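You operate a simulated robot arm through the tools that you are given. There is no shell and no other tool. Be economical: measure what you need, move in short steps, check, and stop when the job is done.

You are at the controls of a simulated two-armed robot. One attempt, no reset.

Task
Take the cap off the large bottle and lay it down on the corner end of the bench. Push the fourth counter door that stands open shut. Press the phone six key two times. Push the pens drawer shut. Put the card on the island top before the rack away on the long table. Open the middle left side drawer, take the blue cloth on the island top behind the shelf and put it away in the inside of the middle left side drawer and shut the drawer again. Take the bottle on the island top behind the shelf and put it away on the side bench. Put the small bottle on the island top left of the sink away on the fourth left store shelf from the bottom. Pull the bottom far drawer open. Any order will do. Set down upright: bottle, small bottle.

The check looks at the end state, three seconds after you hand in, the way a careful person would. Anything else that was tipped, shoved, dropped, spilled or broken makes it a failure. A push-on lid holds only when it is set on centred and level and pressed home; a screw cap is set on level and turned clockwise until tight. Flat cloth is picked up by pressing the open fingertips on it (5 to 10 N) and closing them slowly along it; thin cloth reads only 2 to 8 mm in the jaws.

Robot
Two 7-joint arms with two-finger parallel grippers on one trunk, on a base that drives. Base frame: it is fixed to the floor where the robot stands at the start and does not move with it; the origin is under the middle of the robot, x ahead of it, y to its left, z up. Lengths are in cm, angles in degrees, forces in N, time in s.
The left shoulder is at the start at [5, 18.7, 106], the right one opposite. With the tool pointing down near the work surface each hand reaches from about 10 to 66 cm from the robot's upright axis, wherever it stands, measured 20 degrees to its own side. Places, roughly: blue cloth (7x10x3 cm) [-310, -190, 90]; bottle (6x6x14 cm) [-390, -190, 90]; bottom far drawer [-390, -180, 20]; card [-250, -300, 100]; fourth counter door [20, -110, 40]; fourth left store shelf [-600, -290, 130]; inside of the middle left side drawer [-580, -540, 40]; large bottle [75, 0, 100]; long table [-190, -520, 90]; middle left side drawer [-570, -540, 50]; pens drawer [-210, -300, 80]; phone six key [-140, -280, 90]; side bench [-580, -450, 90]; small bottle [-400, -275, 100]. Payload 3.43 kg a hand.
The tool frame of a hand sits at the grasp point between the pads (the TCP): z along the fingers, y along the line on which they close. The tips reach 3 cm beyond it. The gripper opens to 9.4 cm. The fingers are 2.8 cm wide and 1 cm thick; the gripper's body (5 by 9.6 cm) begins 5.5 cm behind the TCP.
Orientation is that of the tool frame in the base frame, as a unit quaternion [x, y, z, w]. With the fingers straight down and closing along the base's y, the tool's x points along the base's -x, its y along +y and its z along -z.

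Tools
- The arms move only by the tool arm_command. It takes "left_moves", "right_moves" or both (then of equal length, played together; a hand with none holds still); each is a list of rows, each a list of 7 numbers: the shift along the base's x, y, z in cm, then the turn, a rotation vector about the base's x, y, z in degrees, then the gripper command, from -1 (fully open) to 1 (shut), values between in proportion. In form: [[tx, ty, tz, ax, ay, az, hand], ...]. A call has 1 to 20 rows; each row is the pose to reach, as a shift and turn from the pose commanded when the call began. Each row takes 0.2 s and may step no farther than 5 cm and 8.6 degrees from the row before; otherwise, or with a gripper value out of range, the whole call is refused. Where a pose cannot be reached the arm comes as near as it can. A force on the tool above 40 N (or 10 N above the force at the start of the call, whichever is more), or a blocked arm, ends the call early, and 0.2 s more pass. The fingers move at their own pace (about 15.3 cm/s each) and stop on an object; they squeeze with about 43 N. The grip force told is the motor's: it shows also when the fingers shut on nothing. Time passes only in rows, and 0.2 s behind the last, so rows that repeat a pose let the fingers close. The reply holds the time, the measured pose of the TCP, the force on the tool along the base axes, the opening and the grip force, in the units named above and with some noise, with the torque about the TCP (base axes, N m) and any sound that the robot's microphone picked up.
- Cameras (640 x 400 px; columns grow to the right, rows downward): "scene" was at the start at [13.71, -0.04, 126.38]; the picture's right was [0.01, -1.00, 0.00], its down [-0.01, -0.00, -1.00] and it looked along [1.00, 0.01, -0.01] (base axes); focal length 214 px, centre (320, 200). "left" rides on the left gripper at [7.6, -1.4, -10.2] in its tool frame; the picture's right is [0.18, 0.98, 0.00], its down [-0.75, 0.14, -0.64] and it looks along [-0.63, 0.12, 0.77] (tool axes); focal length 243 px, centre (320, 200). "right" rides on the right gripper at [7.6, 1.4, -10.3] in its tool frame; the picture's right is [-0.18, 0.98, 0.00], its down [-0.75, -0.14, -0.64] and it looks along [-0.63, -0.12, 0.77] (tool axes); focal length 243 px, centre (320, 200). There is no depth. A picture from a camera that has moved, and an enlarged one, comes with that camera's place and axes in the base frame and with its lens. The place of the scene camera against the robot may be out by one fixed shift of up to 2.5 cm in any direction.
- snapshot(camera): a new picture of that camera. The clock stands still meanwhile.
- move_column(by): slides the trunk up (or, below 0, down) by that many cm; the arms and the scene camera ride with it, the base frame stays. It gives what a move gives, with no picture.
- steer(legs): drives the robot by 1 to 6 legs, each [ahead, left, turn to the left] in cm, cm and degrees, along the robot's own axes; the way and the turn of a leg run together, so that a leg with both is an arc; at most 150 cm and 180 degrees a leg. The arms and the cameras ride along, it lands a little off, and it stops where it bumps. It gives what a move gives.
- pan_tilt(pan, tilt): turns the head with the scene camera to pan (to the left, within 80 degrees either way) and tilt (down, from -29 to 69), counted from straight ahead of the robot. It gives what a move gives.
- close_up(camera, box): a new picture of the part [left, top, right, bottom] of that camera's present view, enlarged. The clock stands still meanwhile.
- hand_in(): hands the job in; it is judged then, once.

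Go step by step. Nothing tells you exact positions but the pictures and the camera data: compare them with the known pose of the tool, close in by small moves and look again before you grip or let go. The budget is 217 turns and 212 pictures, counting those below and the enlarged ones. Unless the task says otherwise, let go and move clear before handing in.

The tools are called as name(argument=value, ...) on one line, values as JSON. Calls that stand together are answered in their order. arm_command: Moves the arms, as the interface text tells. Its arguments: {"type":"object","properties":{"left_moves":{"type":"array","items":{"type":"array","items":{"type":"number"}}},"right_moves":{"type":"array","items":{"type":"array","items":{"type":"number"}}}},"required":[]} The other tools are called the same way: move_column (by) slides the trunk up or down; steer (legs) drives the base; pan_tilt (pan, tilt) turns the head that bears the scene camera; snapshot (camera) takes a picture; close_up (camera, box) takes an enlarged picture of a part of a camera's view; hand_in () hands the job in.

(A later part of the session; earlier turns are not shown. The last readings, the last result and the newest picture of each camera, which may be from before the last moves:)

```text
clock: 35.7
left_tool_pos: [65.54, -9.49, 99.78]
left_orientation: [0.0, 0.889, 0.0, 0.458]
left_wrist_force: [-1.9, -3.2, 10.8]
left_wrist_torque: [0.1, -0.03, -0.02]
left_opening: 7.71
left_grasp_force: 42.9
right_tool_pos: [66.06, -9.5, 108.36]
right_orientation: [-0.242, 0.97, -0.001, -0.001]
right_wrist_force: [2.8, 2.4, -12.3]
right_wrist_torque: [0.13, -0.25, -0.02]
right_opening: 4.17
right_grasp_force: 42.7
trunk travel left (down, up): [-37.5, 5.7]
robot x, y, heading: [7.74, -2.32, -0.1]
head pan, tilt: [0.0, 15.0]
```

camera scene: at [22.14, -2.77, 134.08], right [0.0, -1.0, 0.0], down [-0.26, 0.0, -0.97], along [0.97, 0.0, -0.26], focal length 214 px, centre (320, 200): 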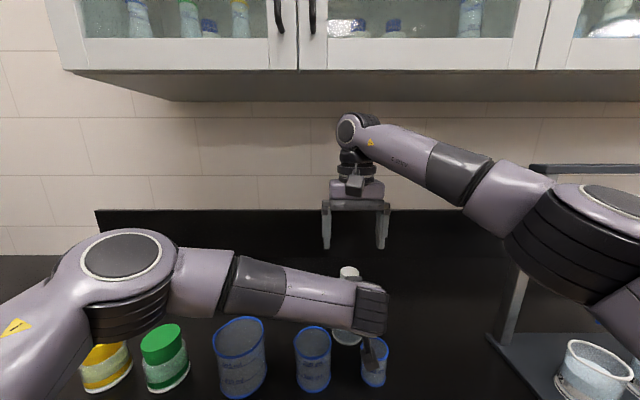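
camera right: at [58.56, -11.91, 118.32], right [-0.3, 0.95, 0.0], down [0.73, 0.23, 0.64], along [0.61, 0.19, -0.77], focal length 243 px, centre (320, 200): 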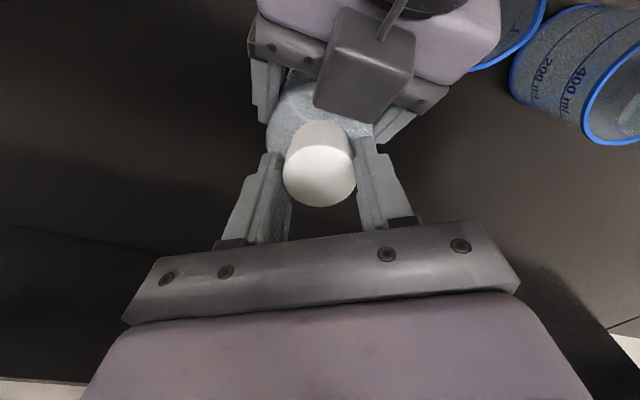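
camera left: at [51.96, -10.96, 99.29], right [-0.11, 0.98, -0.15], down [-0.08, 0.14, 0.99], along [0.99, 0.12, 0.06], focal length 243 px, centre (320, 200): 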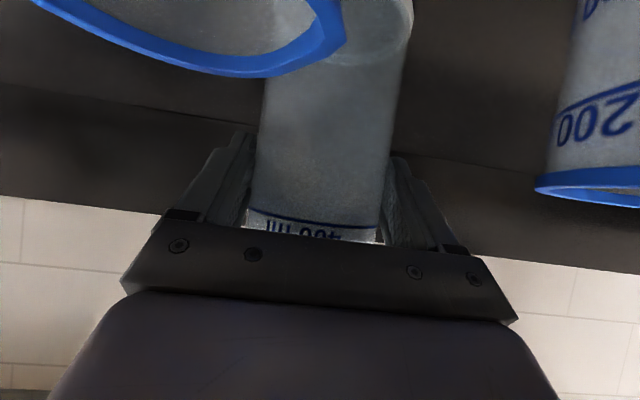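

Still threaded (lift resisted at 12 N). I go back down and do another stroke.

arm_command(right_moves=[[0, 0, -0.35, 0, 0, 0, -0.1], [0, 0, -0.35, 0, 0, -2, -0.2], [0, 0, -0.35, 0, 0, -10.5, -0.2], [0, 0, -0.35, 0, 0, -19, -0.2], [0, 0, -0.35, 0, 0, -27.5, -0.2], [0, 0, -0.35, 0, 0, -36, -0.2], [0, 0, -0.35, 0, 0, -44.5, -0.2], [0, 0, -0.35, 0, 0, -53, -0.2], [0, 0, -0.35, 0, 0, -61.5, -0.2], [0, 0, -0.35, 0, 0, -64, 0.3], [0, 0, -0.35, 0, 0, -64, 0.7], [0, 0, -0.35, 0, 0, -64, 0.7], [0, 0, -0.33, 0, 0, -56, 0.7], [0, 0, -0.3, 0, 0, -48, 0.7], [0, 0, -0.28, 0, 0, -40, 0.7], [0, 0, -0.26, 0, 0, -32, 0.7], [0, 0, -0.24, 0, 0, -24, 0.7], [0, 0, -0.22, 0, 0, -16, 0.7], [0, 0, -0.2, 0, 0, -8, 0.7], [0, 0, -0.2, 0, 0, 0, 0.7]])

arm_command(right_moves=[[0, 0, 0, 0, 0, 0, -0.1], [0, 0, 0, 0, 0, -2, -0.2], [0, 0, 0, 0, 0, -10.5, -0.2], [0, 0, 0, 0, 0, -19, -0.2], [0, 0, 0, 0, 0, -27.5, -0.2], [0, 0, 0, 0, 0, -36, -0.2], [0, 0, 0, 0, 0, -44.5, -0.2], [0, 0, 0, 0, 0, -53, -0.2], [0, 0, 0, 0, 0, -61.5, -0.2], [0, 0, 0, 0, 0, -64, 0.3], [0, 0, 0, 0, 0, -64, 0.7], [0, 0, 0, 0, 0, -64, 0.7], [0, 0, 0.02, 0, 0, -56, 0.7], [0, 0, 0.04, 0, 0, -48, 0.7], [0, 0, 0.06, 0, 0, -40, 0.7], [0, 0, 0.08, 0, 0, -32, 0.7], [0, 0, 0.1, 0, 0, -24, 0.7], [0, 0, 0.12, 0, 0, -16, 0.7], [0, 0, 0.14, 0, 0, -8, 0.7], [0, 0, 0.16, 0, 0, 0, 0.7]])

close_up(camera="right", box=[230, 80, 430, 230])

```text
clock: 39.9
left_tool_pos: [65.58, -9.42, 99.59]
left_orientation: [0.0, 0.89, 0.0, 0.457]
left_wrist_force: [-6.3, -2.7, 3.3]
left_wrist_torque: [0.04, -0.25, -0.02]
left_opening: 7.67
left_grasp_force: 42.9
right_tool_pos: [65.97, -9.54, 108.31]
right_orientation: [-0.243, 0.97, 0.0, 0.0]
right_wrist_force: [6.0, 1.3, -4.0]
right_wrist_torque: [0.08, -0.32, -0.01]
right_opening: 4.0
right_grasp_force: 42.9
trunk travel left (down, up): [-37.5, 5.7]
robot x, y, heading: [7.99, -2.67, 0.1]
head pan, tilt: [0.0, 15.0]
```

```text
clock: 44.1
left_tool_pos: [65.5, -9.49, 99.58]
left_orientation: [0.0, 0.89, 0.0, 0.456]
left_wrist_force: [-7.8, -2.6, 4.1]
left_wrist_torque: [0.1, -0.31, -0.06]
left_opening: 7.68
left_grasp_force: 43.2
right_tool_pos: [66.01, -9.54, 108.58]
right_orientation: [-0.243, 0.97, 0.002, 0.0]
right_wrist_force: [8.2, 2.9, -4.1]
right_wrist_torque: [0.18, -0.44, -0.02]
right_opening: 4.02
right_grasp_force: 42.9
trunk travel left (down, up): [-37.5, 5.7]
robot x, y, heading: [8.46, -2.92, 0.3]
head pan, tilt: [0.0, 15.0]
```

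```text
2.67 times, centred on (330, 155) of right
camera zoom: at [58.58, -11.9, 118.7], right [-0.3, 0.95, 0.0], down [0.73, 0.23, 0.64], along [0.61, 0.19, -0.77], focal length 647 px, centre (293, 320)
```

zoom: 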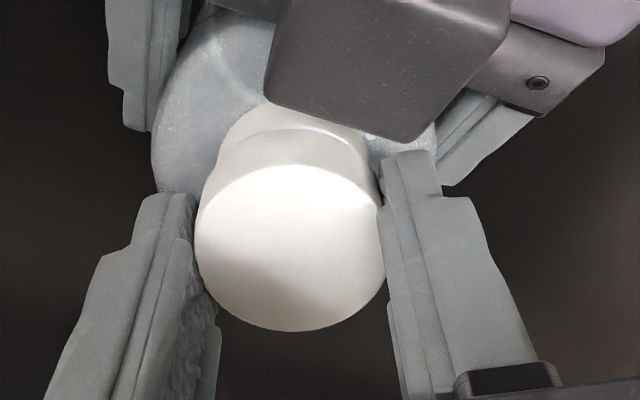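

It looks as though the cap has risen from the neck. Testing a lift.

arm_command(right_moves=[[0, 0, 0.3, 0, 0, 0, 0.7], [0, 0, 0.6, 0, 0, 0, 0.7], [0, 0, 0.9, 0, 0, 0, 0.7]])

close_up(camera="right", box=[230, 80, 430, 230])

```text
clock: 44.9
left_tool_pos: [65.61, -9.48, 100.07]
left_orientation: [-0.001, 0.888, -0.001, 0.461]
left_wrist_force: [-16.5, -1.2, 34.3]
left_wrist_torque: [-0.18, -0.86, -0.07]
left_opening: 7.68
left_grasp_force: 43.2
right_tool_pos: [65.96, -9.53, 108.97]
right_orientation: [-0.242, 0.97, 0.001, -0.003]
right_wrist_force: [16.7, 1.7, -34.8]
right_wrist_torque: [0.3, -0.72, 0.09]
right_opening: 3.99
right_grasp_force: 42.6
trunk travel left (down, up): [-37.5, 5.7]
robot x, y, heading: [8.43, -2.93, 0.0]
head pan, tilt: [0.0, 15.0]
```

```text
2.67 times, centred on (330, 155) of right
camera zoom: at [58.64, -11.88, 119.26], right [-0.3, 0.95, 0.0], down [0.73, 0.23, 0.64], along [0.61, 0.19, -0.77], focal length 647 px, centre (293, 320)
```

zoom: 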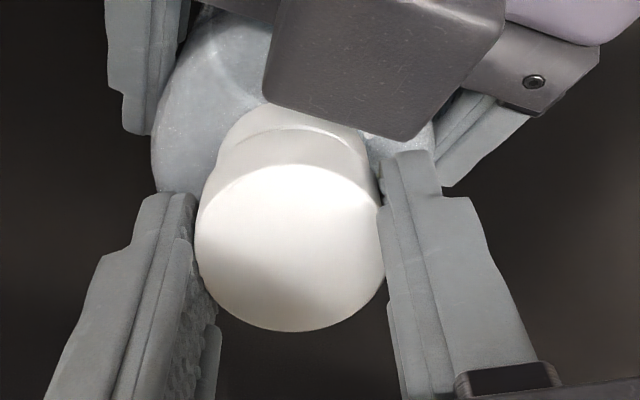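

The cap still holds to the thread, but it has risen about 0.5 cm. I lower again and continue two more strokes.

arm_command(right_moves=[[0, 0, -0.85, 0, 0, 0, 0.7], [0, 0, -0.85, 0, 0, -2, -0.2], [0, 0, -0.85, 0, 0, -10.5, -0.2], [0, 0, -0.85, 0, 0, -19, -0.2], [0, 0, -0.85, 0, 0, -27.5, -0.2], [0, 0, -0.85, 0, 0, -36, -0.2], [0, 0, -0.85, 0, 0, -44.5, -0.2], [0, 0, -0.85, 0, 0, -53, -0.2], [0, 0, -0.85, 0, 0, -61.5, -0.2], [0, 0, -0.85, 0, 0, -64, 0.3], [0, 0, -0.85, 0, 0, -64, 0.7], [0, 0, -0.85, 0, 0, -64, 0.7], [0, 0, -0.83, 0, 0, -56, 0.7], [0, 0, -0.81, 0, 0, -48, 0.7], [0, 0, -0.79, 0, 0, -40, 0.7], [0, 0, -0.77, 0, 0, -32, 0.7], [0, 0, -0.75, 0, 0, -24, 0.7], [0, 0, -0.73, 0, 0, -16, 0.7], [0, 0, -0.71, 0, 0, -8, 0.7], [0, 0, -0.7, 0, 0, 0, 0.7]])

arm_command(right_moves=[[0, 0, 0, 0, 0, 0, -0.1], [0, 0, 0, 0, 0, -2, -0.2], [0, 0, 0, 0, 0, -10.5, -0.2], [0, 0, 0, 0, 0, -19, -0.2], [0, 0, 0, 0, 0, -27.5, -0.2], [0, 0, 0, 0, 0, -36, -0.2], [0, 0, 0, 0, 0, -44.5, -0.2], [0, 0, 0, 0, 0, -53, -0.2], [0, 0, 0, 0, 0, -61.5, -0.2], [0, 0, 0, 0, 0, -64, 0.3], [0, 0, 0, 0, 0, -64, 0.7], [0, 0, 0, 0, 0, -64, 0.7], [0, 0, 0.02, 0, 0, -56, 0.7], [0, 0, 0.04, 0, 0, -48, 0.7], [0, 0, 0.06, 0, 0, -40, 0.7], [0, 0, 0.08, 0, 0, -32, 0.7], [0, 0, 0.1, 0, 0, -24, 0.7], [0, 0, 0.12, 0, 0, -16, 0.7], [0, 0, 0.14, 0, 0, -8, 0.7], [0, 0, 0.16, 0, 0, 0, 0.7]])

arm_command(right_moves=[[0, 0, 0.2, 0, 0, 0, 0.7], [0, 0, 0.4, 0, 0, 0, 0.7]])

close_up(camera="right", box=[230, 80, 430, 230])

```text
clock: 49.1
left_tool_pos: [65.62, -9.45, 99.56]
left_orientation: [-0.001, 0.89, 0.002, 0.456]
left_wrist_force: [-0.4, -1.4, -1.2]
left_wrist_torque: [0.06, -0.03, -0.02]
left_opening: 7.66
left_grasp_force: 43.2
right_tool_pos: [65.99, -9.49, 108.68]
right_orientation: [-0.243, 0.97, 0.0, 0.0]
right_wrist_force: [1.6, 1.4, -0.3]
right_wrist_torque: [0.05, -0.05, -0.02]
right_opening: 4.11
right_grasp_force: 43.3
trunk travel left (down, up): [-37.5, 5.7]
robot x, y, heading: [8.44, -2.64, -0.1]
head pan, tilt: [0.0, 15.0]
```

```text
clock: 53.3
left_tool_pos: [65.53, -9.51, 99.61]
left_orientation: [-0.001, 0.89, 0.001, 0.457]
left_wrist_force: [0.3, -0.1, -0.7]
left_wrist_torque: [0.02, -0.01, 0.01]
left_opening: 7.7
left_grasp_force: 42.9
right_tool_pos: [66.0, -9.44, 108.86]
right_orientation: [-0.243, 0.97, 0.0, -0.001]
right_wrist_force: [1.1, 0.6, 0.7]
right_wrist_torque: [0.01, 0.0, -0.02]
right_opening: 3.94
right_grasp_force: 42.5
trunk travel left (down, up): [-37.5, 5.7]
robot x, y, heading: [8.1, -2.61, 0.2]
head pan, tilt: [0.0, 15.0]
```

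```text
clock: 53.9
left_tool_pos: [65.54, -9.43, 99.47]
left_orientation: [-0.001, 0.89, 0.001, 0.456]
left_wrist_force: [0.2, -0.3, -1.6]
left_wrist_torque: [-0.03, -0.02, 0.02]
left_opening: 7.67
left_grasp_force: 42.9
right_tool_pos: [66.01, -9.49, 109.15]
right_orientation: [-0.242, 0.97, 0.0, 0.0]
right_wrist_force: [-0.2, -0.5, 0.5]
right_wrist_torque: [-0.02, 0.01, 0.01]
right_opening: 3.94
right_grasp_force: 42.8
trunk travel left (down, up): [-37.5, 5.7]
robot x, y, heading: [8.16, -2.76, 0.0]
head pan, tilt: [0.0, 15.0]
```

```text
2.67 times, centred on (330, 155) of right
camera zoom: at [58.58, -11.84, 119.42], right [-0.3, 0.95, 0.0], down [0.73, 0.23, 0.64], along [0.61, 0.19, -0.77], focal length 647 px, centre (293, 320)
```

zoom: 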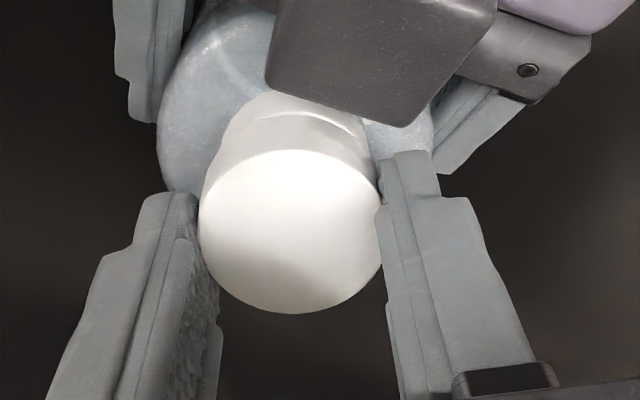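

The cap is free. I lift it straight up, then open and withdraw the left hand along its axis.

arm_command(right_moves=[[0, 0, 1.5, 0, 0, 0, 0.7], [0, 0, 4, 0, 0, 0, 0.7], [-2, -1, 8, 0, 0, 0, 0.7], [-4, -3, 11, 0, 0, 0, 0.7], [-7, -6, 13, 0, 0, 0, 0.7], [-11, -8, 14, 0, 0, 0, 0.7]])

arm_command(left_moves=[[0, 0, 0, 0, 0, 0, -1], [0, 0, 0, 0, 0, 0, -1], [-2, 0, 1.4, 0, 0, 0, -1], [-5, 0, 3.5, 0, 0, 0, -1], [-8, 0, 5.6, 0, 0, 0, -1], [-11, 0, 8, 0, 0, 0, -1], [-14, 0, 11, 0, 0, 0, -1], [-15, 1, 15, 0, 0, 0, -1], [-17, 5, 17, 0, 0, 0, -1], [-19, 9, 18, 0, 0, 0, -1], [-22, 13, 18, 0, 0, 0, -1], [-25, 16, 18, 0, 0, 0, -1]])

pan_tilt(pan=0, tilt=30)

snapshot(camera="scene")

snapshot(camera="right")

```text
clock: 55.3
left_tool_pos: [65.51, -9.43, 99.6]
left_orientation: [0.0, 0.89, 0.001, 0.457]
left_wrist_force: [-0.1, -0.1, -1.0]
left_wrist_torque: [0.04, 0.0, -0.03]
left_opening: 7.68
left_grasp_force: 43.2
right_tool_pos: [54.85, -17.62, 123.19]
right_orientation: [-0.24, 0.971, 0.0, 0.0]
right_wrist_force: [-0.6, 0.7, -0.2]
right_wrist_torque: [-0.02, -0.02, -0.01]
right_opening: 3.92
right_grasp_force: 43.3
right hand out of reach, approached as far as the arm can: row 2
trunk travel left (down, up): [-37.5, 5.7]
robot x, y, heading: [8.36, -2.58, -0.0]
head pan, tilt: [0.0, 15.0]
```

```text
clock: 57.9
left_tool_pos: [40.53, 6.55, 117.33]
left_orientation: [-0.002, 0.89, 0.002, 0.457]
left_wrist_force: [0.3, -0.2, -0.4]
left_wrist_torque: [-0.03, 0.0, -0.02]
left_opening: 9.41
left_grasp_force: 0.0
right_tool_pos: [54.9, -17.44, 123.21]
right_orientation: [-0.242, 0.97, 0.001, 0.0]
right_wrist_force: [0.2, -0.2, 0.1]
right_wrist_torque: [-0.03, -0.02, 0.02]
right_opening: 3.91
right_grasp_force: 43.0
trunk travel left (down, up): [-37.5, 5.7]
robot x, y, heading: [7.94, -2.76, -0.0]
head pan, tilt: [0.0, 15.0]
```

```text
clock: 58.6
left_tool_pos: [40.64, 6.44, 117.35]
left_orientation: [0.0, 0.89, 0.0, 0.457]
left_wrist_force: [-0.1, -1.5, 0.5]
left_wrist_torque: [-0.03, -0.02, 0.0]
left_opening: 9.41
left_grasp_force: 0.1
right_tool_pos: [54.9, -17.52, 123.2]
right_orientation: [-0.243, 0.97, 0.0, 0.001]
right_wrist_force: [-0.8, 0.2, 0.2]
right_wrist_torque: [0.0, 0.01, 0.0]
right_opening: 3.95
right_grasp_force: 43.0
trunk travel left (down, up): [-37.5, 5.7]
robot x, y, heading: [8.06, -2.65, -0.1]
head pan, tilt: [0.0, 30.0]
```

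```text
175 pictures are left
camera scene: at [21.84, -2.78, 131.67], right [0.0, -1.0, 0.0], down [-0.5, 0.0, -0.87], along [0.87, 0.0, -0.5], focal length 214 px, centre (320, 200)
```

scene: 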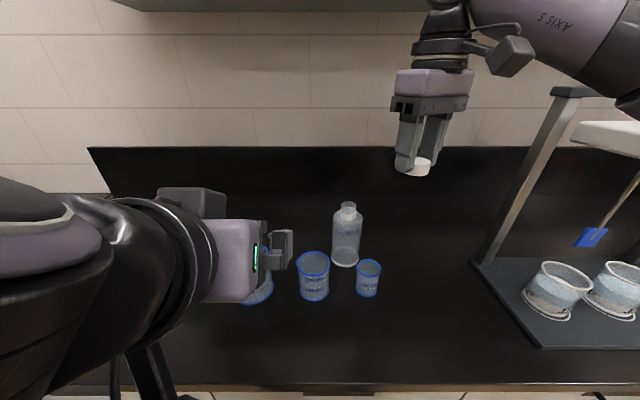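

```text
174 pictures are left
camera right: at [47.55, -19.9, 133.4], right [-0.3, 0.95, 0.0], down [0.73, 0.23, 0.64], along [0.61, 0.19, -0.77], focal length 243 px, centre (320, 200)
```

right: 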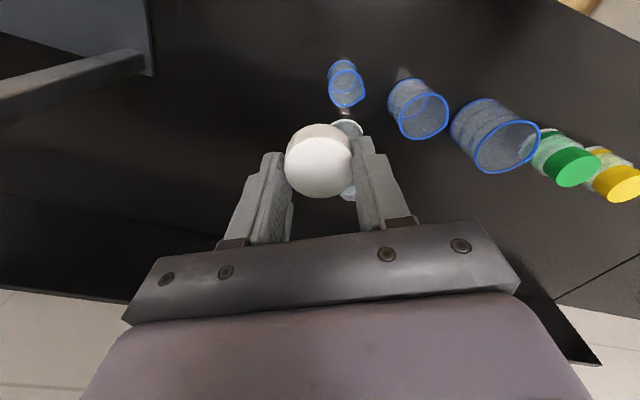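

The bottle stands open with the cap in the right hand. I drive left toward the corner end.

steer(legs=[[-1, 44, 0]])

pan_tilt(pan=30, tilt=30)

snapshot(camera="scene")

```text
clock: 63.0
left_tool_pos: [39.42, 50.08, 117.31]
left_orientation: [-0.002, 0.89, 0.002, 0.456]
left_wrist_force: [-0.2, -0.4, -0.5]
left_wrist_torque: [0.03, 0.03, 0.02]
left_opening: 9.41
left_grasp_force: 0.1
right_tool_pos: [53.94, 26.2, 123.13]
right_orientation: [-0.244, 0.97, 0.0, 0.0]
right_wrist_force: [0.3, 0.1, 0.0]
right_wrist_torque: [0.0, 0.0, 0.02]
right_opening: 3.95
right_grasp_force: 43.0
trunk travel left (down, up): [-37.5, 5.7]
robot x, y, heading: [6.9, 41.27, 0.3]
head pan, tilt: [0.0, 30.0]
```

```text
clock: 64.0
left_tool_pos: [39.45, 50.2, 117.46]
left_orientation: [-0.002, 0.89, 0.001, 0.456]
left_wrist_force: [1.4, -0.9, 0.1]
left_wrist_torque: [0.0, 0.0, 0.01]
left_opening: 9.38
left_grasp_force: 0.1
right_tool_pos: [54.0, 26.26, 123.15]
right_orientation: [-0.244, 0.97, 0.0, 0.0]
right_wrist_force: [-0.1, 0.5, 0.4]
right_wrist_torque: [-0.02, 0.01, 0.02]
right_opening: 3.94
right_grasp_force: 42.1
trunk travel left (down, up): [-37.5, 5.7]
robot x, y, heading: [7.08, 41.1, 0.1]
head pan, tilt: [30.0, 30.0]
```

```text
173 pictures are left
camera scene: at [19.53, 45.38, 131.66], right [0.5, -0.87, 0.0], down [-0.43, -0.25, -0.87], along [0.75, 0.43, -0.5], focal length 214 px, centre (320, 200)
```

scene: 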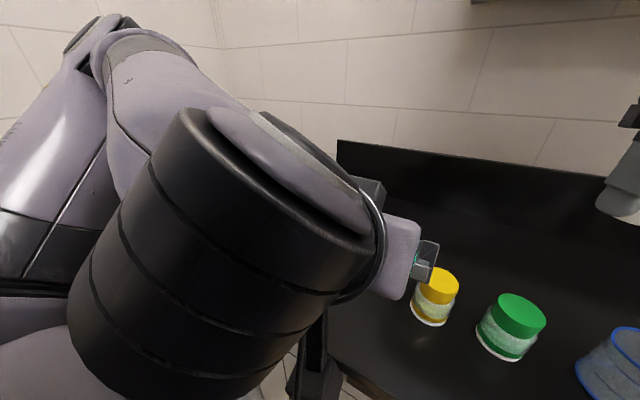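

The left arm blocks the way; I pull the left hand back toward the robot.

arm_command(left_moves=[[-4, 2, 0, 0, 7, 0, -1], [-8, 4, 1, 0, 15, 0, -1], [-12, 6, 2, 0, 23, 0, -1], [-16, 8, 3, 0, 31, 0, -1], [-18, 11, 4, 0, 39, 0, -1], [-18, 13, 5, 0, 47, 0, -1], [-18, 15, 5, 0, 54, 0, -1]])

snapshot(camera="scene")

snapshot(camera="right")

```text
clock: 64.4
left_tool_pos: [36.75, 52.18, 117.68]
left_orientation: [-0.019, 0.909, 0.002, 0.415]
left_wrist_force: [7.5, 3.3, 2.8]
left_wrist_torque: [-0.09, 0.64, -0.42]
left_opening: 9.41
left_grasp_force: 0.0
right_tool_pos: [53.95, 26.26, 123.21]
right_orientation: [-0.243, 0.97, 0.001, 0.0]
right_wrist_force: [0.4, -0.2, 0.5]
right_wrist_torque: [0.0, -0.01, 0.02]
right_opening: 3.94
right_grasp_force: 43.0
trunk travel left (down, up): [-37.5, 5.7]
robot x, y, heading: [7.44, 40.72, 0.4]
head pan, tilt: [30.0, 30.0]
stopped in row 2 (left hand): the force on the tool passed its limit at 176 N (the readings are from after the stop); the commanded pose is now the measured one
```

```text
172 pictures are left
camera scene: at [19.56, 45.4, 131.66], right [0.5, -0.86, 0.0], down [-0.43, -0.25, -0.87], along [0.75, 0.44, -0.5], focal length 214 px, centre (320, 200)
```

scene: 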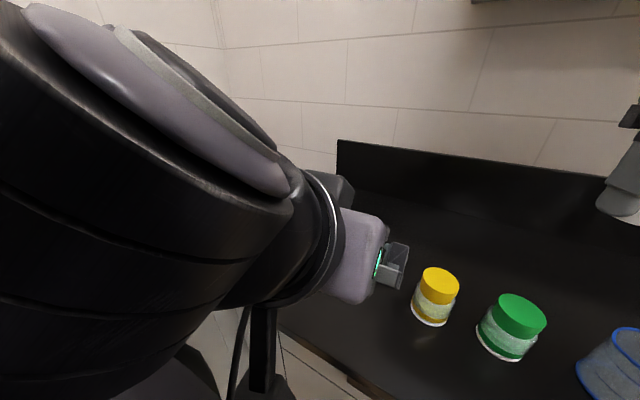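

```text
171 pictures are left
camera right: at [46.55, 23.85, 133.37], right [-0.3, 0.95, 0.0], down [0.73, 0.23, 0.64], along [0.61, 0.19, -0.77], focal length 243 px, centre (320, 200)
```

right: 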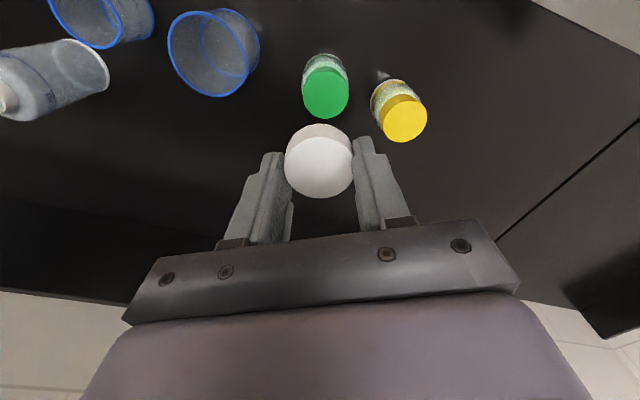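

The left arm folded into the robot itself. Instead I'll swing the left hand outward to the left, clear of the drop spot.

arm_command(left_moves=[[3, 2, 1, 0, 0, 0, -1], [4, 6, 2, 0, 0, 5, -1], [4, 10, 3, 0, 0, 10, -1], [3, 14, 4, 0, 0, 15, -1], [2, 18, 5, 0, 0, 20, -1], [1, 22, 6, 0, 0, 25, -1]])

snapshot(camera="scene")

```text
clock: 65.8
left_tool_pos: [37.65, 74.2, 123.69]
left_orientation: [-0.214, 0.884, 0.092, 0.406]
left_wrist_force: [-0.1, 0.7, -0.2]
left_wrist_torque: [-0.02, 0.02, -0.03]
left_opening: 9.39
left_grasp_force: 0.0
right_tool_pos: [53.77, 26.22, 123.27]
right_orientation: [-0.244, 0.97, 0.0, 0.0]
right_wrist_force: [0.1, 0.0, 0.9]
right_wrist_torque: [-0.01, 0.0, -0.01]
right_opening: 3.97
right_grasp_force: 43.0
trunk travel left (down, up): [-37.5, 5.7]
robot x, y, heading: [7.16, 41.37, 0.4]
head pan, tilt: [30.0, 30.0]
```

```text
170 pictures are left
camera scene: at [19.47, 45.43, 131.67], right [0.5, -0.86, 0.0], down [-0.43, -0.25, -0.87], along [0.75, 0.43, -0.5], focal length 214 px, centre (320, 200)
```

scene: 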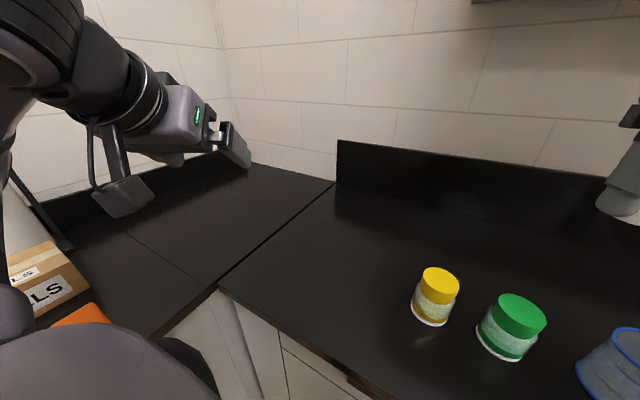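

The seam is at y ≈ 81.5 and the bench end before it is free. I drive left 9 cm more, then bring the cap over to about (52, 67).

steer(legs=[[0, 9, 0]])

arm_command(right_moves=[[0, 4, 0, 0, 0, 3, 0.7], [0, 8.5, 0, 0, 0, 6, 0.7], [0, 13, 0, 0, 0, 9, 0.7], [-1, 17, -3, 0, 0, 12, 0.7], [-1, 21, -6, 0, 0, 15, 0.7], [-1, 25, -9, 0, 0, 18, 0.7], [-1, 29, -12, 0, 0, 18, 0.7], [-1, 32, -15.5, 0, 0, 18, 0.7], [-1, 32, -19, 0, 0, 18, 0.7], [-1, 32, -22.5, 0, 0, 18, 0.7]])

snapshot(camera="scene")

snapshot(camera="right")

```text
clock: 67.2
left_tool_pos: [37.51, 83.33, 123.53]
left_orientation: [-0.214, 0.884, 0.092, 0.405]
left_wrist_force: [0.1, 1.0, 0.1]
left_wrist_torque: [-0.02, -0.02, -0.01]
left_opening: 9.41
left_grasp_force: 0.0
right_tool_pos: [53.82, 35.29, 123.14]
right_orientation: [-0.244, 0.97, 0.0, 0.0]
right_wrist_force: [-0.4, 0.4, -0.1]
right_wrist_torque: [-0.01, -0.01, 0.0]
right_opening: 3.98
right_grasp_force: 43.6
trunk travel left (down, up): [-37.5, 5.7]
robot x, y, heading: [7.07, 49.96, 0.3]
head pan, tilt: [30.0, 30.0]
```

```text
refused: row 4 steps farther than a row can; nothing moved
```

```text
169 pictures are left
camera scene: at [19.5, 54.57, 131.66], right [0.5, -0.86, 0.0], down [-0.43, -0.25, -0.87], along [0.75, 0.44, -0.5], focal length 214 px, centre (320, 200)
```

scene: 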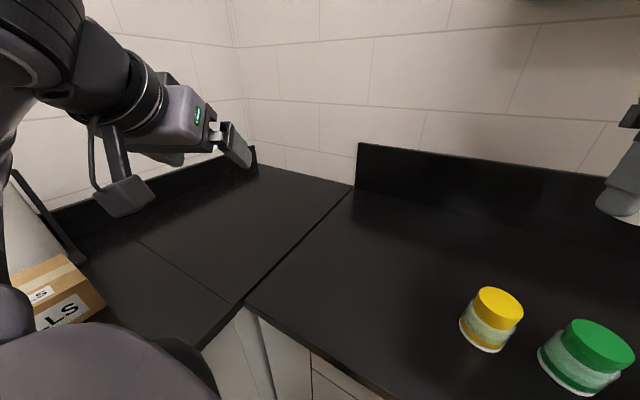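

```text
168 pictures are left
camera right: at [46.5, 33.01, 133.39], right [-0.3, 0.95, 0.0], down [0.73, 0.23, 0.64], along [0.61, 0.19, -0.77], focal length 243 px, centre (320, 200)
```

right: 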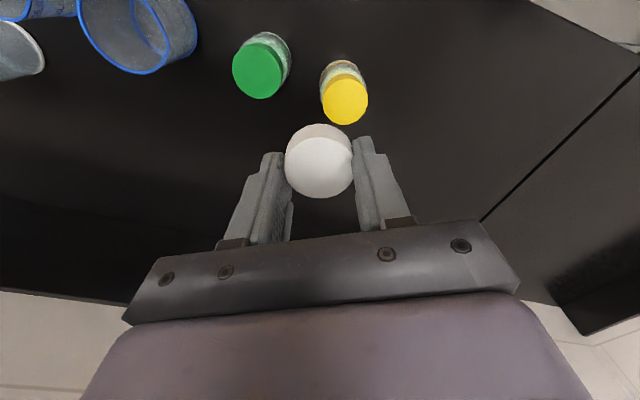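

I resend with shorter steps.

arm_command(right_moves=[[0, 4, 0, 0, 0, 3, 0.7], [0, 8, 0, 0, 0, 6, 0.7], [0, 12, 0, 0, 0, 9, 0.7], [-1, 16, -1, 0, 0, 12, 0.7], [-1, 20, -3, 0, 0, 15, 0.7], [-1, 24, -6, 0, 0, 18, 0.7], [-1, 28, -9, 0, 0, 18, 0.7], [-1, 32, -12, 0, 0, 18, 0.7], [-1, 32, -16, 0, 0, 18, 0.7], [-1, 32, -20, 0, 0, 18, 0.7], [-1, 32, -22.5, 0, 0, 18, 0.7]])

snapshot(camera="scene")

snapshot(camera="right")

```text
clock: 69.8
left_tool_pos: [37.59, 83.25, 123.63]
left_orientation: [-0.214, 0.884, 0.092, 0.406]
left_wrist_force: [-0.3, -0.2, -1.0]
left_wrist_torque: [0.02, -0.02, -0.03]
left_opening: 9.37
left_grasp_force: 0.1
right_tool_pos: [55.1, 61.09, 105.85]
right_orientation: [-0.366, 0.931, 0.007, 0.005]
right_wrist_force: [-0.4, 0.7, 0.3]
right_wrist_torque: [0.02, -0.01, 0.0]
right_opening: 3.96
right_grasp_force: 43.2
right hand out of reach, approached as far as the arm can: row 7, 8, 9, 10, 11
trunk travel left (down, up): [-37.5, 5.7]
robot x, y, heading: [6.95, 50.21, 0.2]
head pan, tilt: [30.0, 30.0]
stopped in row 11 (right hand): the arm was blocked; the commanded pose is now the measured one
```

```text
167 pictures are left
camera scene: at [19.52, 54.51, 131.66], right [0.5, -0.86, 0.0], down [-0.43, -0.25, -0.87], along [0.75, 0.44, -0.5], focal length 214 px, centre (320, 200)
```

scene: 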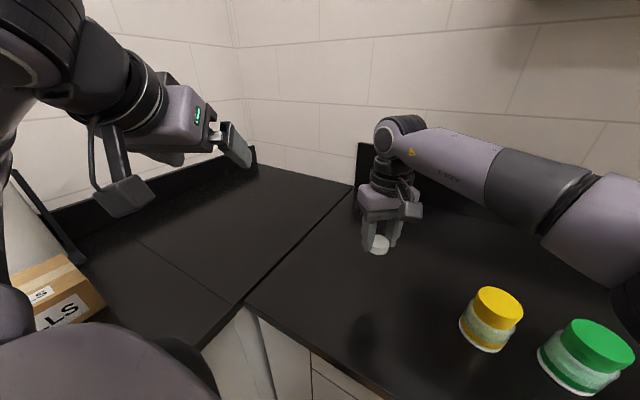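

```text
166 pictures are left
camera right: at [48.49, 56.76, 116.0], right [-0.53, 0.85, 0.01], down [0.65, 0.4, 0.65], along [0.55, 0.36, -0.76], focal length 243 px, centre (320, 200)
```

right: 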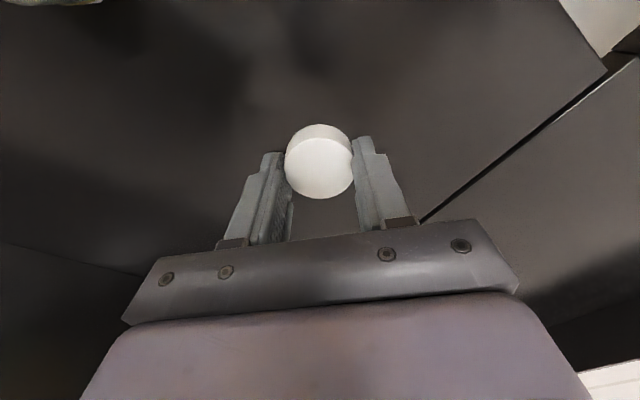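

I bring it nearer in x and further along y, then down to just above the bench.

arm_command(right_moves=[[-2.5, 2.5, -1, 0, 0, 0, 0.7], [-5, 5, -3, 0, 0, 0, 0.7], [-6.5, 7.5, -6, 0, 0, 0, 0.7], [-6.5, 7.5, -9, 0, 0, 0, 0.7], [-6.5, 7.5, -10, 0, 0, 0, 0.7], [-6.5, 7.5, -10, 0, 0, 0, 0.7]])

snapshot(camera="scene")

snapshot(camera="right")

```text
clock: 71.2
left_tool_pos: [37.61, 83.33, 123.75]
left_orientation: [-0.214, 0.884, 0.091, 0.405]
left_wrist_force: [0.0, 0.3, -0.4]
left_wrist_torque: [0.01, 0.0, 0.02]
left_opening: 9.4
left_grasp_force: 0.0
right_tool_pos: [50.86, 64.53, 96.52]
right_orientation: [-0.351, 0.936, 0.007, 0.012]
right_wrist_force: [-0.3, -0.4, -1.1]
right_wrist_torque: [0.01, 0.0, 0.02]
right_opening: 3.96
right_grasp_force: 43.1
right hand out of reach, approached as far as the arm can: row 2, 3, 4, 5, 6
trunk travel left (down, up): [-37.5, 5.7]
robot x, y, heading: [6.88, 50.2, 0.1]
head pan, tilt: [30.0, 30.0]
```

```text
165 pictures are left
camera scene: at [19.45, 54.54, 131.67], right [0.5, -0.86, 0.0], down [-0.43, -0.25, -0.87], along [0.75, 0.44, -0.5], focal length 214 px, centre (320, 200)
```

scene: 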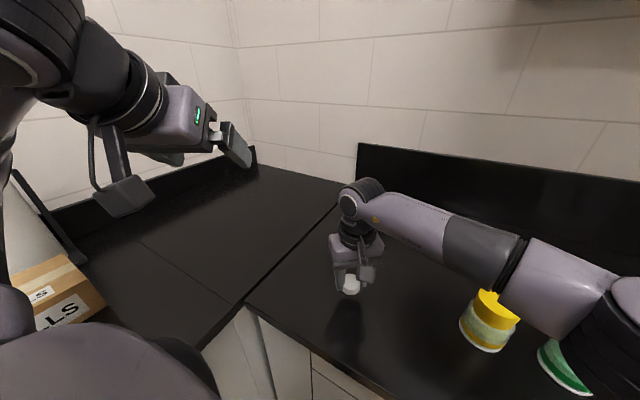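

```text
164 pictures are left
camera right: at [43.89, 60.39, 106.46], right [-0.51, 0.86, 0.01], down [0.65, 0.37, 0.66], along [0.57, 0.34, -0.75], focal length 243 px, centre (320, 200)
```

right: 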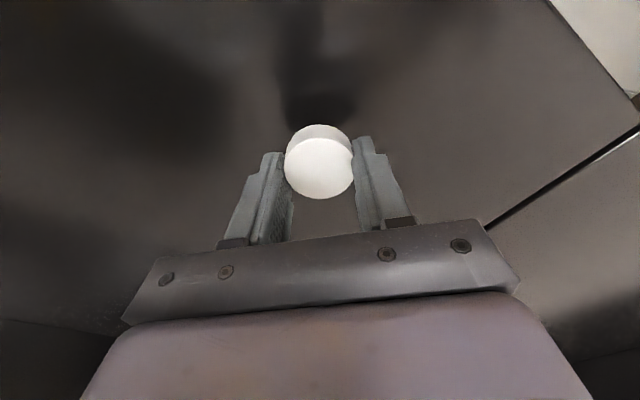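

The spot (51, 64) is on the bench end. I lower gently until contact.

arm_command(right_moves=[[1.8, -4.4, -0.6, 0, 0, 0, 0.7], [1.8, -4.6, -1.2, 0, 0, 0, 0.7], [1.8, -4.6, -1.7, 0, 0, 0, 0.7], [1.8, -4.6, -1.7, 0, 0, 0, 0.7]])

close_up(camera="scene", box=[300, 200, 540, 360])

```text
clock: 72.2
left_tool_pos: [37.53, 83.32, 123.69]
left_orientation: [-0.214, 0.884, 0.091, 0.406]
left_wrist_force: [-0.6, 0.8, 0.5]
left_wrist_torque: [0.01, -0.03, -0.02]
left_opening: 9.4
left_grasp_force: 0.1
right_tool_pos: [50.92, 61.44, 94.06]
right_orientation: [-0.368, 0.93, 0.007, 0.005]
right_wrist_force: [0.1, -0.1, -0.8]
right_wrist_torque: [0.01, 0.0, 0.01]
right_opening: 3.97
right_grasp_force: 42.5
trunk travel left (down, up): [-37.5, 5.7]
robot x, y, heading: [7.07, 49.99, 0.2]
head pan, tilt: [30.0, 30.0]
```

```text
2.50 times, centred on (420, 280) of scene
camera zoom: at [19.49, 54.54, 131.66], right [0.5, -0.86, 0.0], down [-0.43, -0.25, -0.87], along [0.75, 0.44, -0.5], focal length 536 px, centre (70, 0)
```

zoom: 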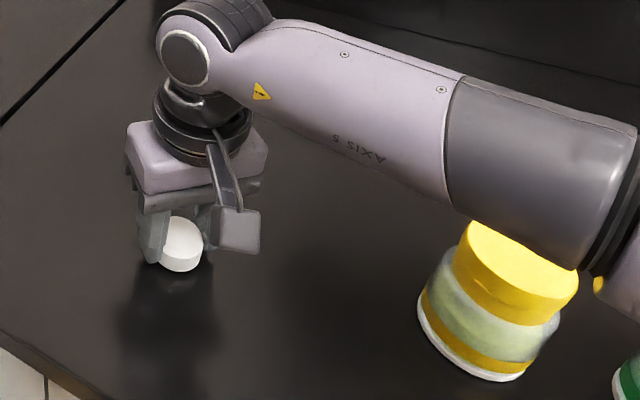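

No contact yet at z 94; lower in small steps until the bench is felt.

arm_command(right_moves=[[0, 0, -0.4, 0, 0, 0, 0.7], [0, 0, -0.8, 0, 0, 0, 0.7], [0, 0, -1.2, 0, 0, 0, 0.7]])

close_up(camera="scene", box=[300, 200, 540, 360])

```text
clock: 73.0
left_tool_pos: [37.51, 83.23, 123.77]
left_orientation: [-0.214, 0.883, 0.093, 0.406]
left_wrist_force: [0.0, -0.5, -0.7]
left_wrist_torque: [0.02, 0.0, -0.01]
left_opening: 9.41
left_grasp_force: 0.1
right_tool_pos: [50.94, 61.48, 93.33]
right_orientation: [-0.368, 0.93, 0.007, 0.008]
right_wrist_force: [0.9, -2.0, 27.7]
right_wrist_torque: [-0.48, 0.21, 0.01]
right_opening: 3.95
right_grasp_force: 42.8
trunk travel left (down, up): [-37.5, 5.7]
robot x, y, heading: [7.37, 50.34, 0.4]
head pan, tilt: [30.0, 30.0]
```

```text
2.50 times, centred on (420, 280) of scene
camera zoom: at [19.31, 54.47, 131.75], right [0.5, -0.86, 0.0], down [-0.43, -0.25, -0.87], along [0.75, 0.44, -0.5], focal length 536 px, centre (70, 0)
```

zoom: 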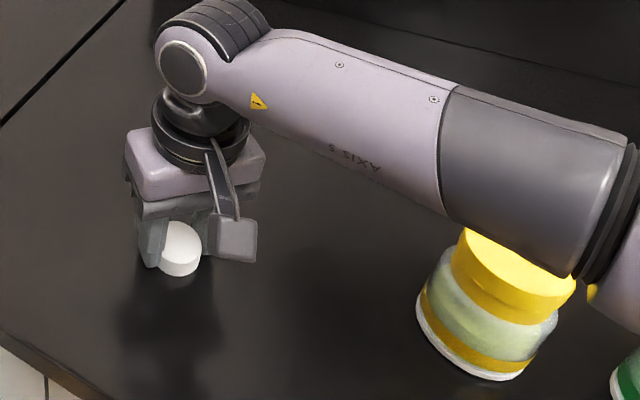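

Contact. Ease up, open, and lift away.

arm_command(right_moves=[[0, 0, 0.5, 0, 0, 0, 0.7], [0, 0, 0.5, 0, 0, 0, 0], [0, 0, 0.5, 0, 0, 0, -0.6], [0, 0, 0.5, 0, 0, 0, -1], [0, 0, 3, 0, 0, 0, -1], [0, 0, 7, 0, 0, 0, -1], [0, -3, 11, 0, 0, 0, -1], [0, -7, 13, 0, 0, 0, -1], [0, -11, 15, 0, 0, 0, -1], [-2, -15, 17, 0, 0, 0, -1], [-4, -19, 19, 0, 0, 0, -1], [-7, -22, 20, 0, 0, 0, -1], [-10, -25, 21, 0, 0, 0, -1]])

snapshot(camera="scene")

```text
clock: 75.8
left_tool_pos: [37.47, 83.33, 123.64]
left_orientation: [-0.214, 0.884, 0.092, 0.406]
left_wrist_force: [0.6, 0.2, -0.4]
left_wrist_torque: [0.02, -0.01, -0.03]
left_opening: 9.42
left_grasp_force: 0.0
right_tool_pos: [40.84, 36.41, 113.99]
right_orientation: [-0.368, 0.93, 0.007, 0.006]
right_wrist_force: [0.2, 0.4, 0.8]
right_wrist_torque: [-0.01, 0.0, 0.02]
right_opening: 9.41
right_grasp_force: 0.1
trunk travel left (down, up): [-37.5, 5.7]
robot x, y, heading: [6.52, 50.07, 0.1]
head pan, tilt: [30.0, 30.0]
```

```text
161 pictures are left
camera scene: at [19.46, 54.47, 131.67], right [0.5, -0.86, 0.0], down [-0.43, -0.25, -0.87], along [0.75, 0.44, -0.5], focal length 214 px, centre (320, 200)
```

scene: 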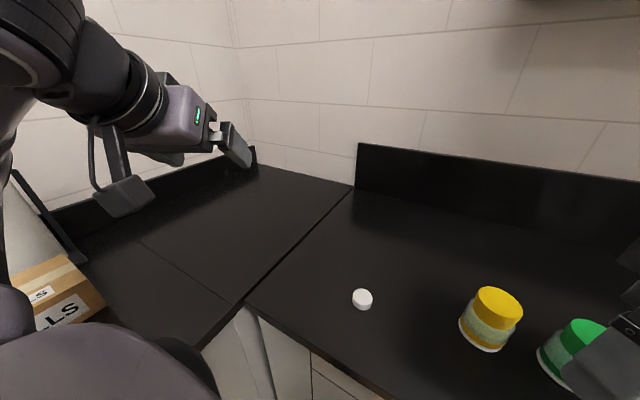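

Cap is laid down. Next is the fourth counter door; first I tidy both arms into forward, tool-down poses.

arm_command(left_moves=[[0.5, -3, 0.5, -1.6, 6.9, -3.6, -1], [1, -6, 1, -3.1, 13.8, -7.3, -1], [1.5, -9, 1.5, -4.7, 20.7, -10.9, -1], [2, -12, 2, -6.3, 27.6, -14.6, -1], [2, -15, 2, -7.9, 34.5, -18.2, -1], [2, -17, 2, -9.4, 41.4, -21.9, -1], [2, -19, 2, -11, 48.3, -25.5, -1]], right_moves=[[0, 0, 2, 0, 0, -6, -1], [0, -1, 4, 0, 0, -12, -1], [0, -1, 6, 0, 0, -18, -1], [0, -1, 8, 0, 0, -24, -1], [0, -1, 10, 0, 0, -31, -1], [-3, -1, 10, 0, 0, -37, -1], [-5, -1, 10, 0, 0, -43, -1]])

pan_tilt(pan=-70, tilt=25)

snapshot(camera="scene")

```text
clock: 77.5
left_tool_pos: [39.64, 64.27, 125.75]
left_orientation: [0.0, 1.0, 0.0, 0.0]
left_wrist_force: [0.2, 0.0, -0.7]
left_wrist_torque: [-0.01, 0.01, -0.02]
left_opening: 9.37
left_grasp_force: 0.0
right_tool_pos: [35.88, 35.58, 123.86]
right_orientation: [-0.001, 1.0, 0.005, 0.008]
right_wrist_force: [0.5, 0.0, 0.0]
right_wrist_torque: [0.01, 0.02, -0.03]
right_opening: 9.39
right_grasp_force: 0.1
trunk travel left (down, up): [-37.5, 5.7]
robot x, y, heading: [7.03, 50.15, 0.0]
head pan, tilt: [30.0, 30.0]
```

```text
clock: 79.2
left_tool_pos: [39.72, 64.32, 125.73]
left_orientation: [0.0, 1.0, 0.0, 0.001]
left_wrist_force: [-0.7, -0.4, 1.0]
left_wrist_torque: [0.02, -0.02, 0.02]
left_opening: 9.4
left_grasp_force: 0.1
right_tool_pos: [35.81, 35.77, 123.85]
right_orientation: [-0.003, 1.0, 0.004, 0.007]
right_wrist_force: [-0.8, 0.1, 0.5]
right_wrist_torque: [0.03, 0.01, -0.01]
right_opening: 9.41
right_grasp_force: 0.0
trunk travel left (down, up): [-37.5, 5.7]
robot x, y, heading: [7.0, 50.15, 0.3]
head pan, tilt: [-70.0, 25.0]
```

```text
160 pictures are left
camera scene: at [14.87, 41.34, 132.46], right [-0.94, -0.35, 0.0], down [-0.15, 0.4, -0.91], along [0.31, -0.85, -0.42], focal length 214 px, centre (320, 200)
```

scene: 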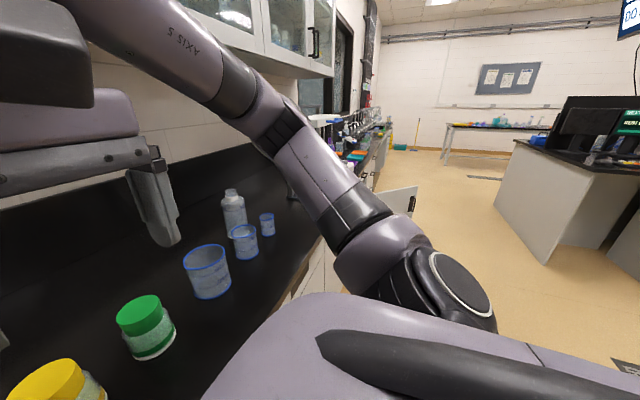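

The open door is visible beyond the beakers. I back off from the bench and strafe right to look at it.

steer(legs=[[-55, 0, 0], [0, -110, 0]])

pan_tilt(pan=-40, tilt=30)

snapshot(camera="scene")

```text
clock: 91.7
left_tool_pos: [-14.21, -44.07, 125.66]
left_orientation: [0.002, 1.0, 0.0, 0.0]
left_wrist_force: [0.5, -0.9, -0.4]
left_wrist_torque: [-0.01, -0.01, 0.0]
left_opening: 9.39
left_grasp_force: 0.0
right_tool_pos: [-18.29, -72.71, 123.85]
right_orientation: [0.0, 1.0, 0.004, 0.008]
right_wrist_force: [0.0, 0.0, 0.0]
right_wrist_torque: [-0.02, 0.0, -0.05]
right_opening: 9.4
right_grasp_force: 0.0
trunk travel left (down, up): [-37.5, 5.7]
robot x, y, heading: [-46.8, -57.94, 0.1]
head pan, tilt: [-70.0, 25.0]
```

```text
clock: 92.7
left_tool_pos: [-14.25, -44.06, 125.75]
left_orientation: [0.001, 1.0, 0.0, 0.0]
left_wrist_force: [0.8, -0.2, -0.5]
left_wrist_torque: [-0.03, -0.02, -0.01]
left_opening: 9.42
left_grasp_force: 0.1
right_tool_pos: [-18.2, -72.67, 123.9]
right_orientation: [0.0, 1.0, 0.004, 0.008]
right_wrist_force: [0.4, 0.9, -0.2]
right_wrist_torque: [0.0, -0.03, -0.03]
right_opening: 9.41
right_grasp_force: 0.1
trunk travel left (down, up): [-37.5, 5.7]
robot x, y, heading: [-46.93, -57.78, -0.1]
head pan, tilt: [-40.0, 30.0]
```

```text
159 pictures are left
camera scene: at [-35.36, -64.08, 131.66], right [-0.64, -0.76, 0.0], down [-0.38, 0.32, -0.87], along [0.66, -0.56, -0.5], focal length 214 px, centre (320, 200)
```

scene: 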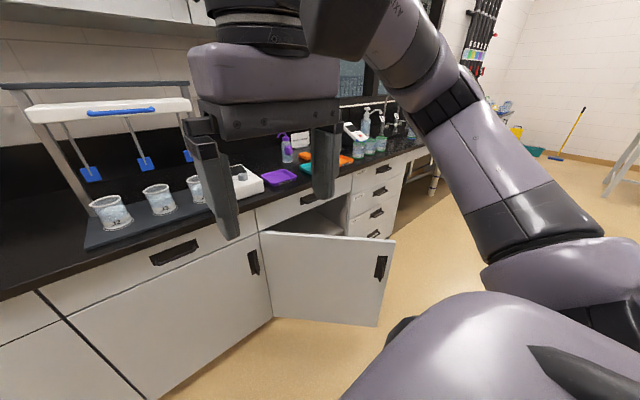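

The fourth door is hinged at about (37, -92), about 45° open, free edge near (-3, -132), top z ≈ 73. I'll lower the trunk and point the right hand forward (closed fist) at about z 60, then push by driving.

move_column(by=-30)

arm_command(right_moves=[[1, 0, -4, 0, -8, 0, 1], [2, 0, -8, 0, -16, 0, 1], [3, 0, -12, 0, -24, 0, 1], [4, 0, -16, 0, -32, 0, 1], [5, 0, -20, 0, -40, 0, 1], [7, 0, -24, 0, -48, 0, 1], [9, 0, -28, 0, -56, 0, 1], [12, 0, -31, 0, -64, 0, 1], [14, 0, -34, 0, -70, 0, 1], [14, 0, -34, 0, -70, 0, 1]])

steer(legs=[[0, -58, 0]])

pan_tilt(pan=-10, tilt=40)

snapshot(camera="scene")

```text
clock: 95.7
left_tool_pos: [-14.17, -44.13, 95.67]
left_orientation: [0.002, 1.0, 0.001, 0.0]
left_wrist_force: [0.4, -0.9, -0.4]
left_wrist_torque: [0.01, -0.01, -0.01]
left_opening: 9.4
left_grasp_force: 0.0
right_tool_pos: [-18.13, -72.62, 93.94]
right_orientation: [0.0, 1.0, 0.004, 0.008]
right_wrist_force: [0.5, 0.3, -1.0]
right_wrist_torque: [0.01, 0.02, 0.01]
right_opening: 9.39
right_grasp_force: 0.0
trunk travel left (down, up): [-7.5, 35.7]
robot x, y, heading: [-46.86, -58.22, 0.0]
head pan, tilt: [-40.0, 30.0]
```

```text
clock: 97.9
left_tool_pos: [-14.32, -44.17, 95.67]
left_orientation: [0.002, 1.0, 0.0, 0.0]
left_wrist_force: [0.0, 0.1, -0.5]
left_wrist_torque: [0.02, 0.0, -0.03]
left_opening: 9.38
left_grasp_force: 0.1
right_tool_pos: [-4.43, -69.12, 61.93]
right_orientation: [-0.001, 0.815, 0.002, 0.58]
right_wrist_force: [0.4, -0.9, 0.8]
right_wrist_torque: [-0.02, 0.01, 0.0]
right_opening: 0.01
right_grasp_force: 33.2
right hand out of reach, approached as far as the arm can: row 5, 6, 8, 9, 10
trunk travel left (down, up): [-7.5, 35.7]
robot x, y, heading: [-46.92, -58.21, -0.0]
head pan, tilt: [-40.0, 30.0]
```

```text
clock: 103.4
left_tool_pos: [-14.24, -101.82, 95.71]
left_orientation: [-0.001, 1.0, 0.0, 0.0]
left_wrist_force: [0.7, 0.1, 0.9]
left_wrist_torque: [0.0, 0.01, 0.01]
left_opening: 9.38
left_grasp_force: 0.0
right_tool_pos: [-4.33, -126.95, 61.99]
right_orientation: [-0.003, 0.815, 0.003, 0.58]
right_wrist_force: [-0.5, 0.6, 0.2]
right_wrist_torque: [0.02, 0.0, -0.01]
right_opening: 0.02
right_grasp_force: 32.9
trunk travel left (down, up): [-7.5, 35.7]
robot x, y, heading: [-46.87, -116.24, 0.1]
head pan, tilt: [-40.0, 30.0]
```

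```text
clock: 104.4
left_tool_pos: [-14.32, -101.84, 95.69]
left_orientation: [-0.001, 1.0, 0.0, -0.001]
left_wrist_force: [0.3, 0.0, -1.6]
left_wrist_torque: [0.05, -0.03, 0.0]
left_opening: 9.4
left_grasp_force: 0.1
right_tool_pos: [-4.33, -126.96, 61.95]
right_orientation: [-0.004, 0.815, 0.004, 0.579]
right_wrist_force: [0.7, -0.4, 0.1]
right_wrist_torque: [-0.05, 0.03, 0.0]
right_opening: 0.0
right_grasp_force: 32.7
trunk travel left (down, up): [-7.5, 35.7]
robot x, y, heading: [-47.24, -116.25, 0.2]
head pan, tilt: [-10.0, 40.0]
```

```text
158 pictures are left
camera scene: at [-33.83, -117.64, 100.13], right [-0.17, -0.99, 0.0], down [-0.63, 0.11, -0.77], along [0.75, -0.13, -0.64], focal length 214 px, centre (320, 200)
```

scene: 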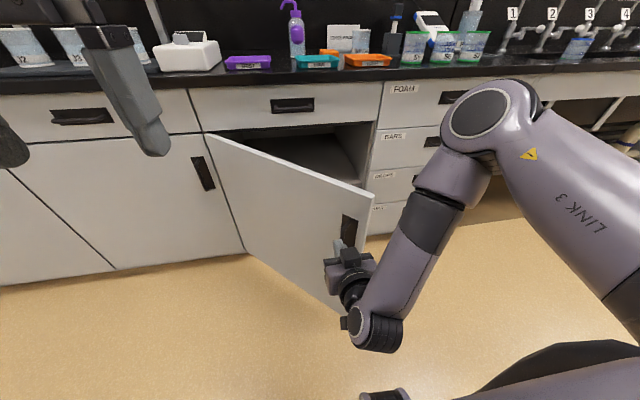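

The hand is right before the door near its handle. I shift 6 cm left of the handle and drive forward to push the door.

steer(legs=[[0, 6, 0], [30, 0, 0]])

snapshot(camera="scene")

```text
clock: 107.2
left_tool_pos: [15.79, -95.75, 95.67]
left_orientation: [-0.001, 1.0, 0.0, 0.001]
left_wrist_force: [0.1, 0.3, 0.6]
left_wrist_torque: [-0.01, 0.01, 0.01]
left_opening: 9.38
left_grasp_force: 0.1
right_tool_pos: [25.79, -120.8, 62.05]
right_orientation: [-0.003, 0.815, 0.003, 0.579]
right_wrist_force: [0.0, -0.6, -0.3]
right_wrist_torque: [-0.03, 0.01, 0.06]
right_opening: 0.01
right_grasp_force: 33.0
trunk travel left (down, up): [-7.5, 35.7]
robot x, y, heading: [-16.86, -109.92, 0.1]
head pan, tilt: [-10.0, 40.0]
```

```text
157 pictures are left
camera scene: at [-3.75, -111.49, 100.13], right [-0.17, -0.99, 0.0], down [-0.63, 0.11, -0.77], along [0.75, -0.13, -0.64], focal length 214 px, centre (320, 200)
```

scene: 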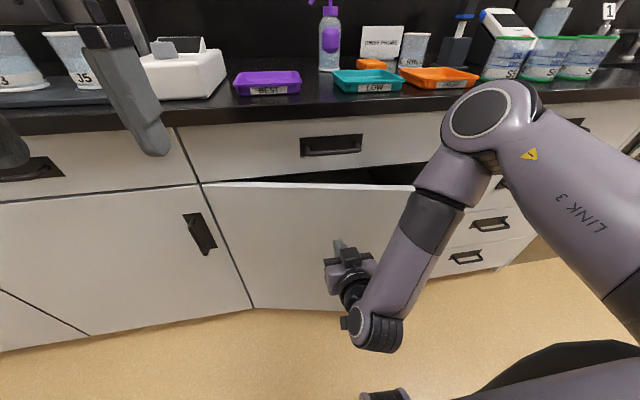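

Nearly shut. I drive on a few more cm.

steer(legs=[[7, 0, 0]])

snapshot(camera="scene")

```text
clock: 108.2
left_tool_pos: [22.59, -95.65, 95.75]
left_orientation: [-0.001, 1.0, 0.0, 0.001]
left_wrist_force: [0.0, -0.9, 0.5]
left_wrist_torque: [-0.04, 0.02, 0.02]
left_opening: 9.38
left_grasp_force: 0.1
right_tool_pos: [32.53, -120.65, 61.98]
right_orientation: [-0.003, 0.816, 0.003, 0.579]
right_wrist_force: [-0.1, 0.8, -0.7]
right_wrist_torque: [0.0, 0.04, -0.01]
right_opening: 0.0
right_grasp_force: 33.0
trunk travel left (down, up): [-7.5, 35.7]
robot x, y, heading: [-9.51, -109.66, 0.2]
head pan, tilt: [-10.0, 40.0]
```

```text
156 pictures are left
camera scene: at [3.1, -111.44, 100.13], right [-0.17, -0.99, 0.0], down [-0.63, 0.11, -0.77], along [0.76, -0.13, -0.64], focal length 214 px, centre (320, 200)
```

scene: 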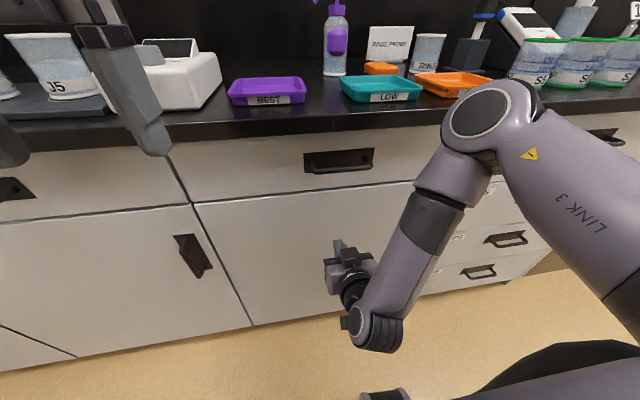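

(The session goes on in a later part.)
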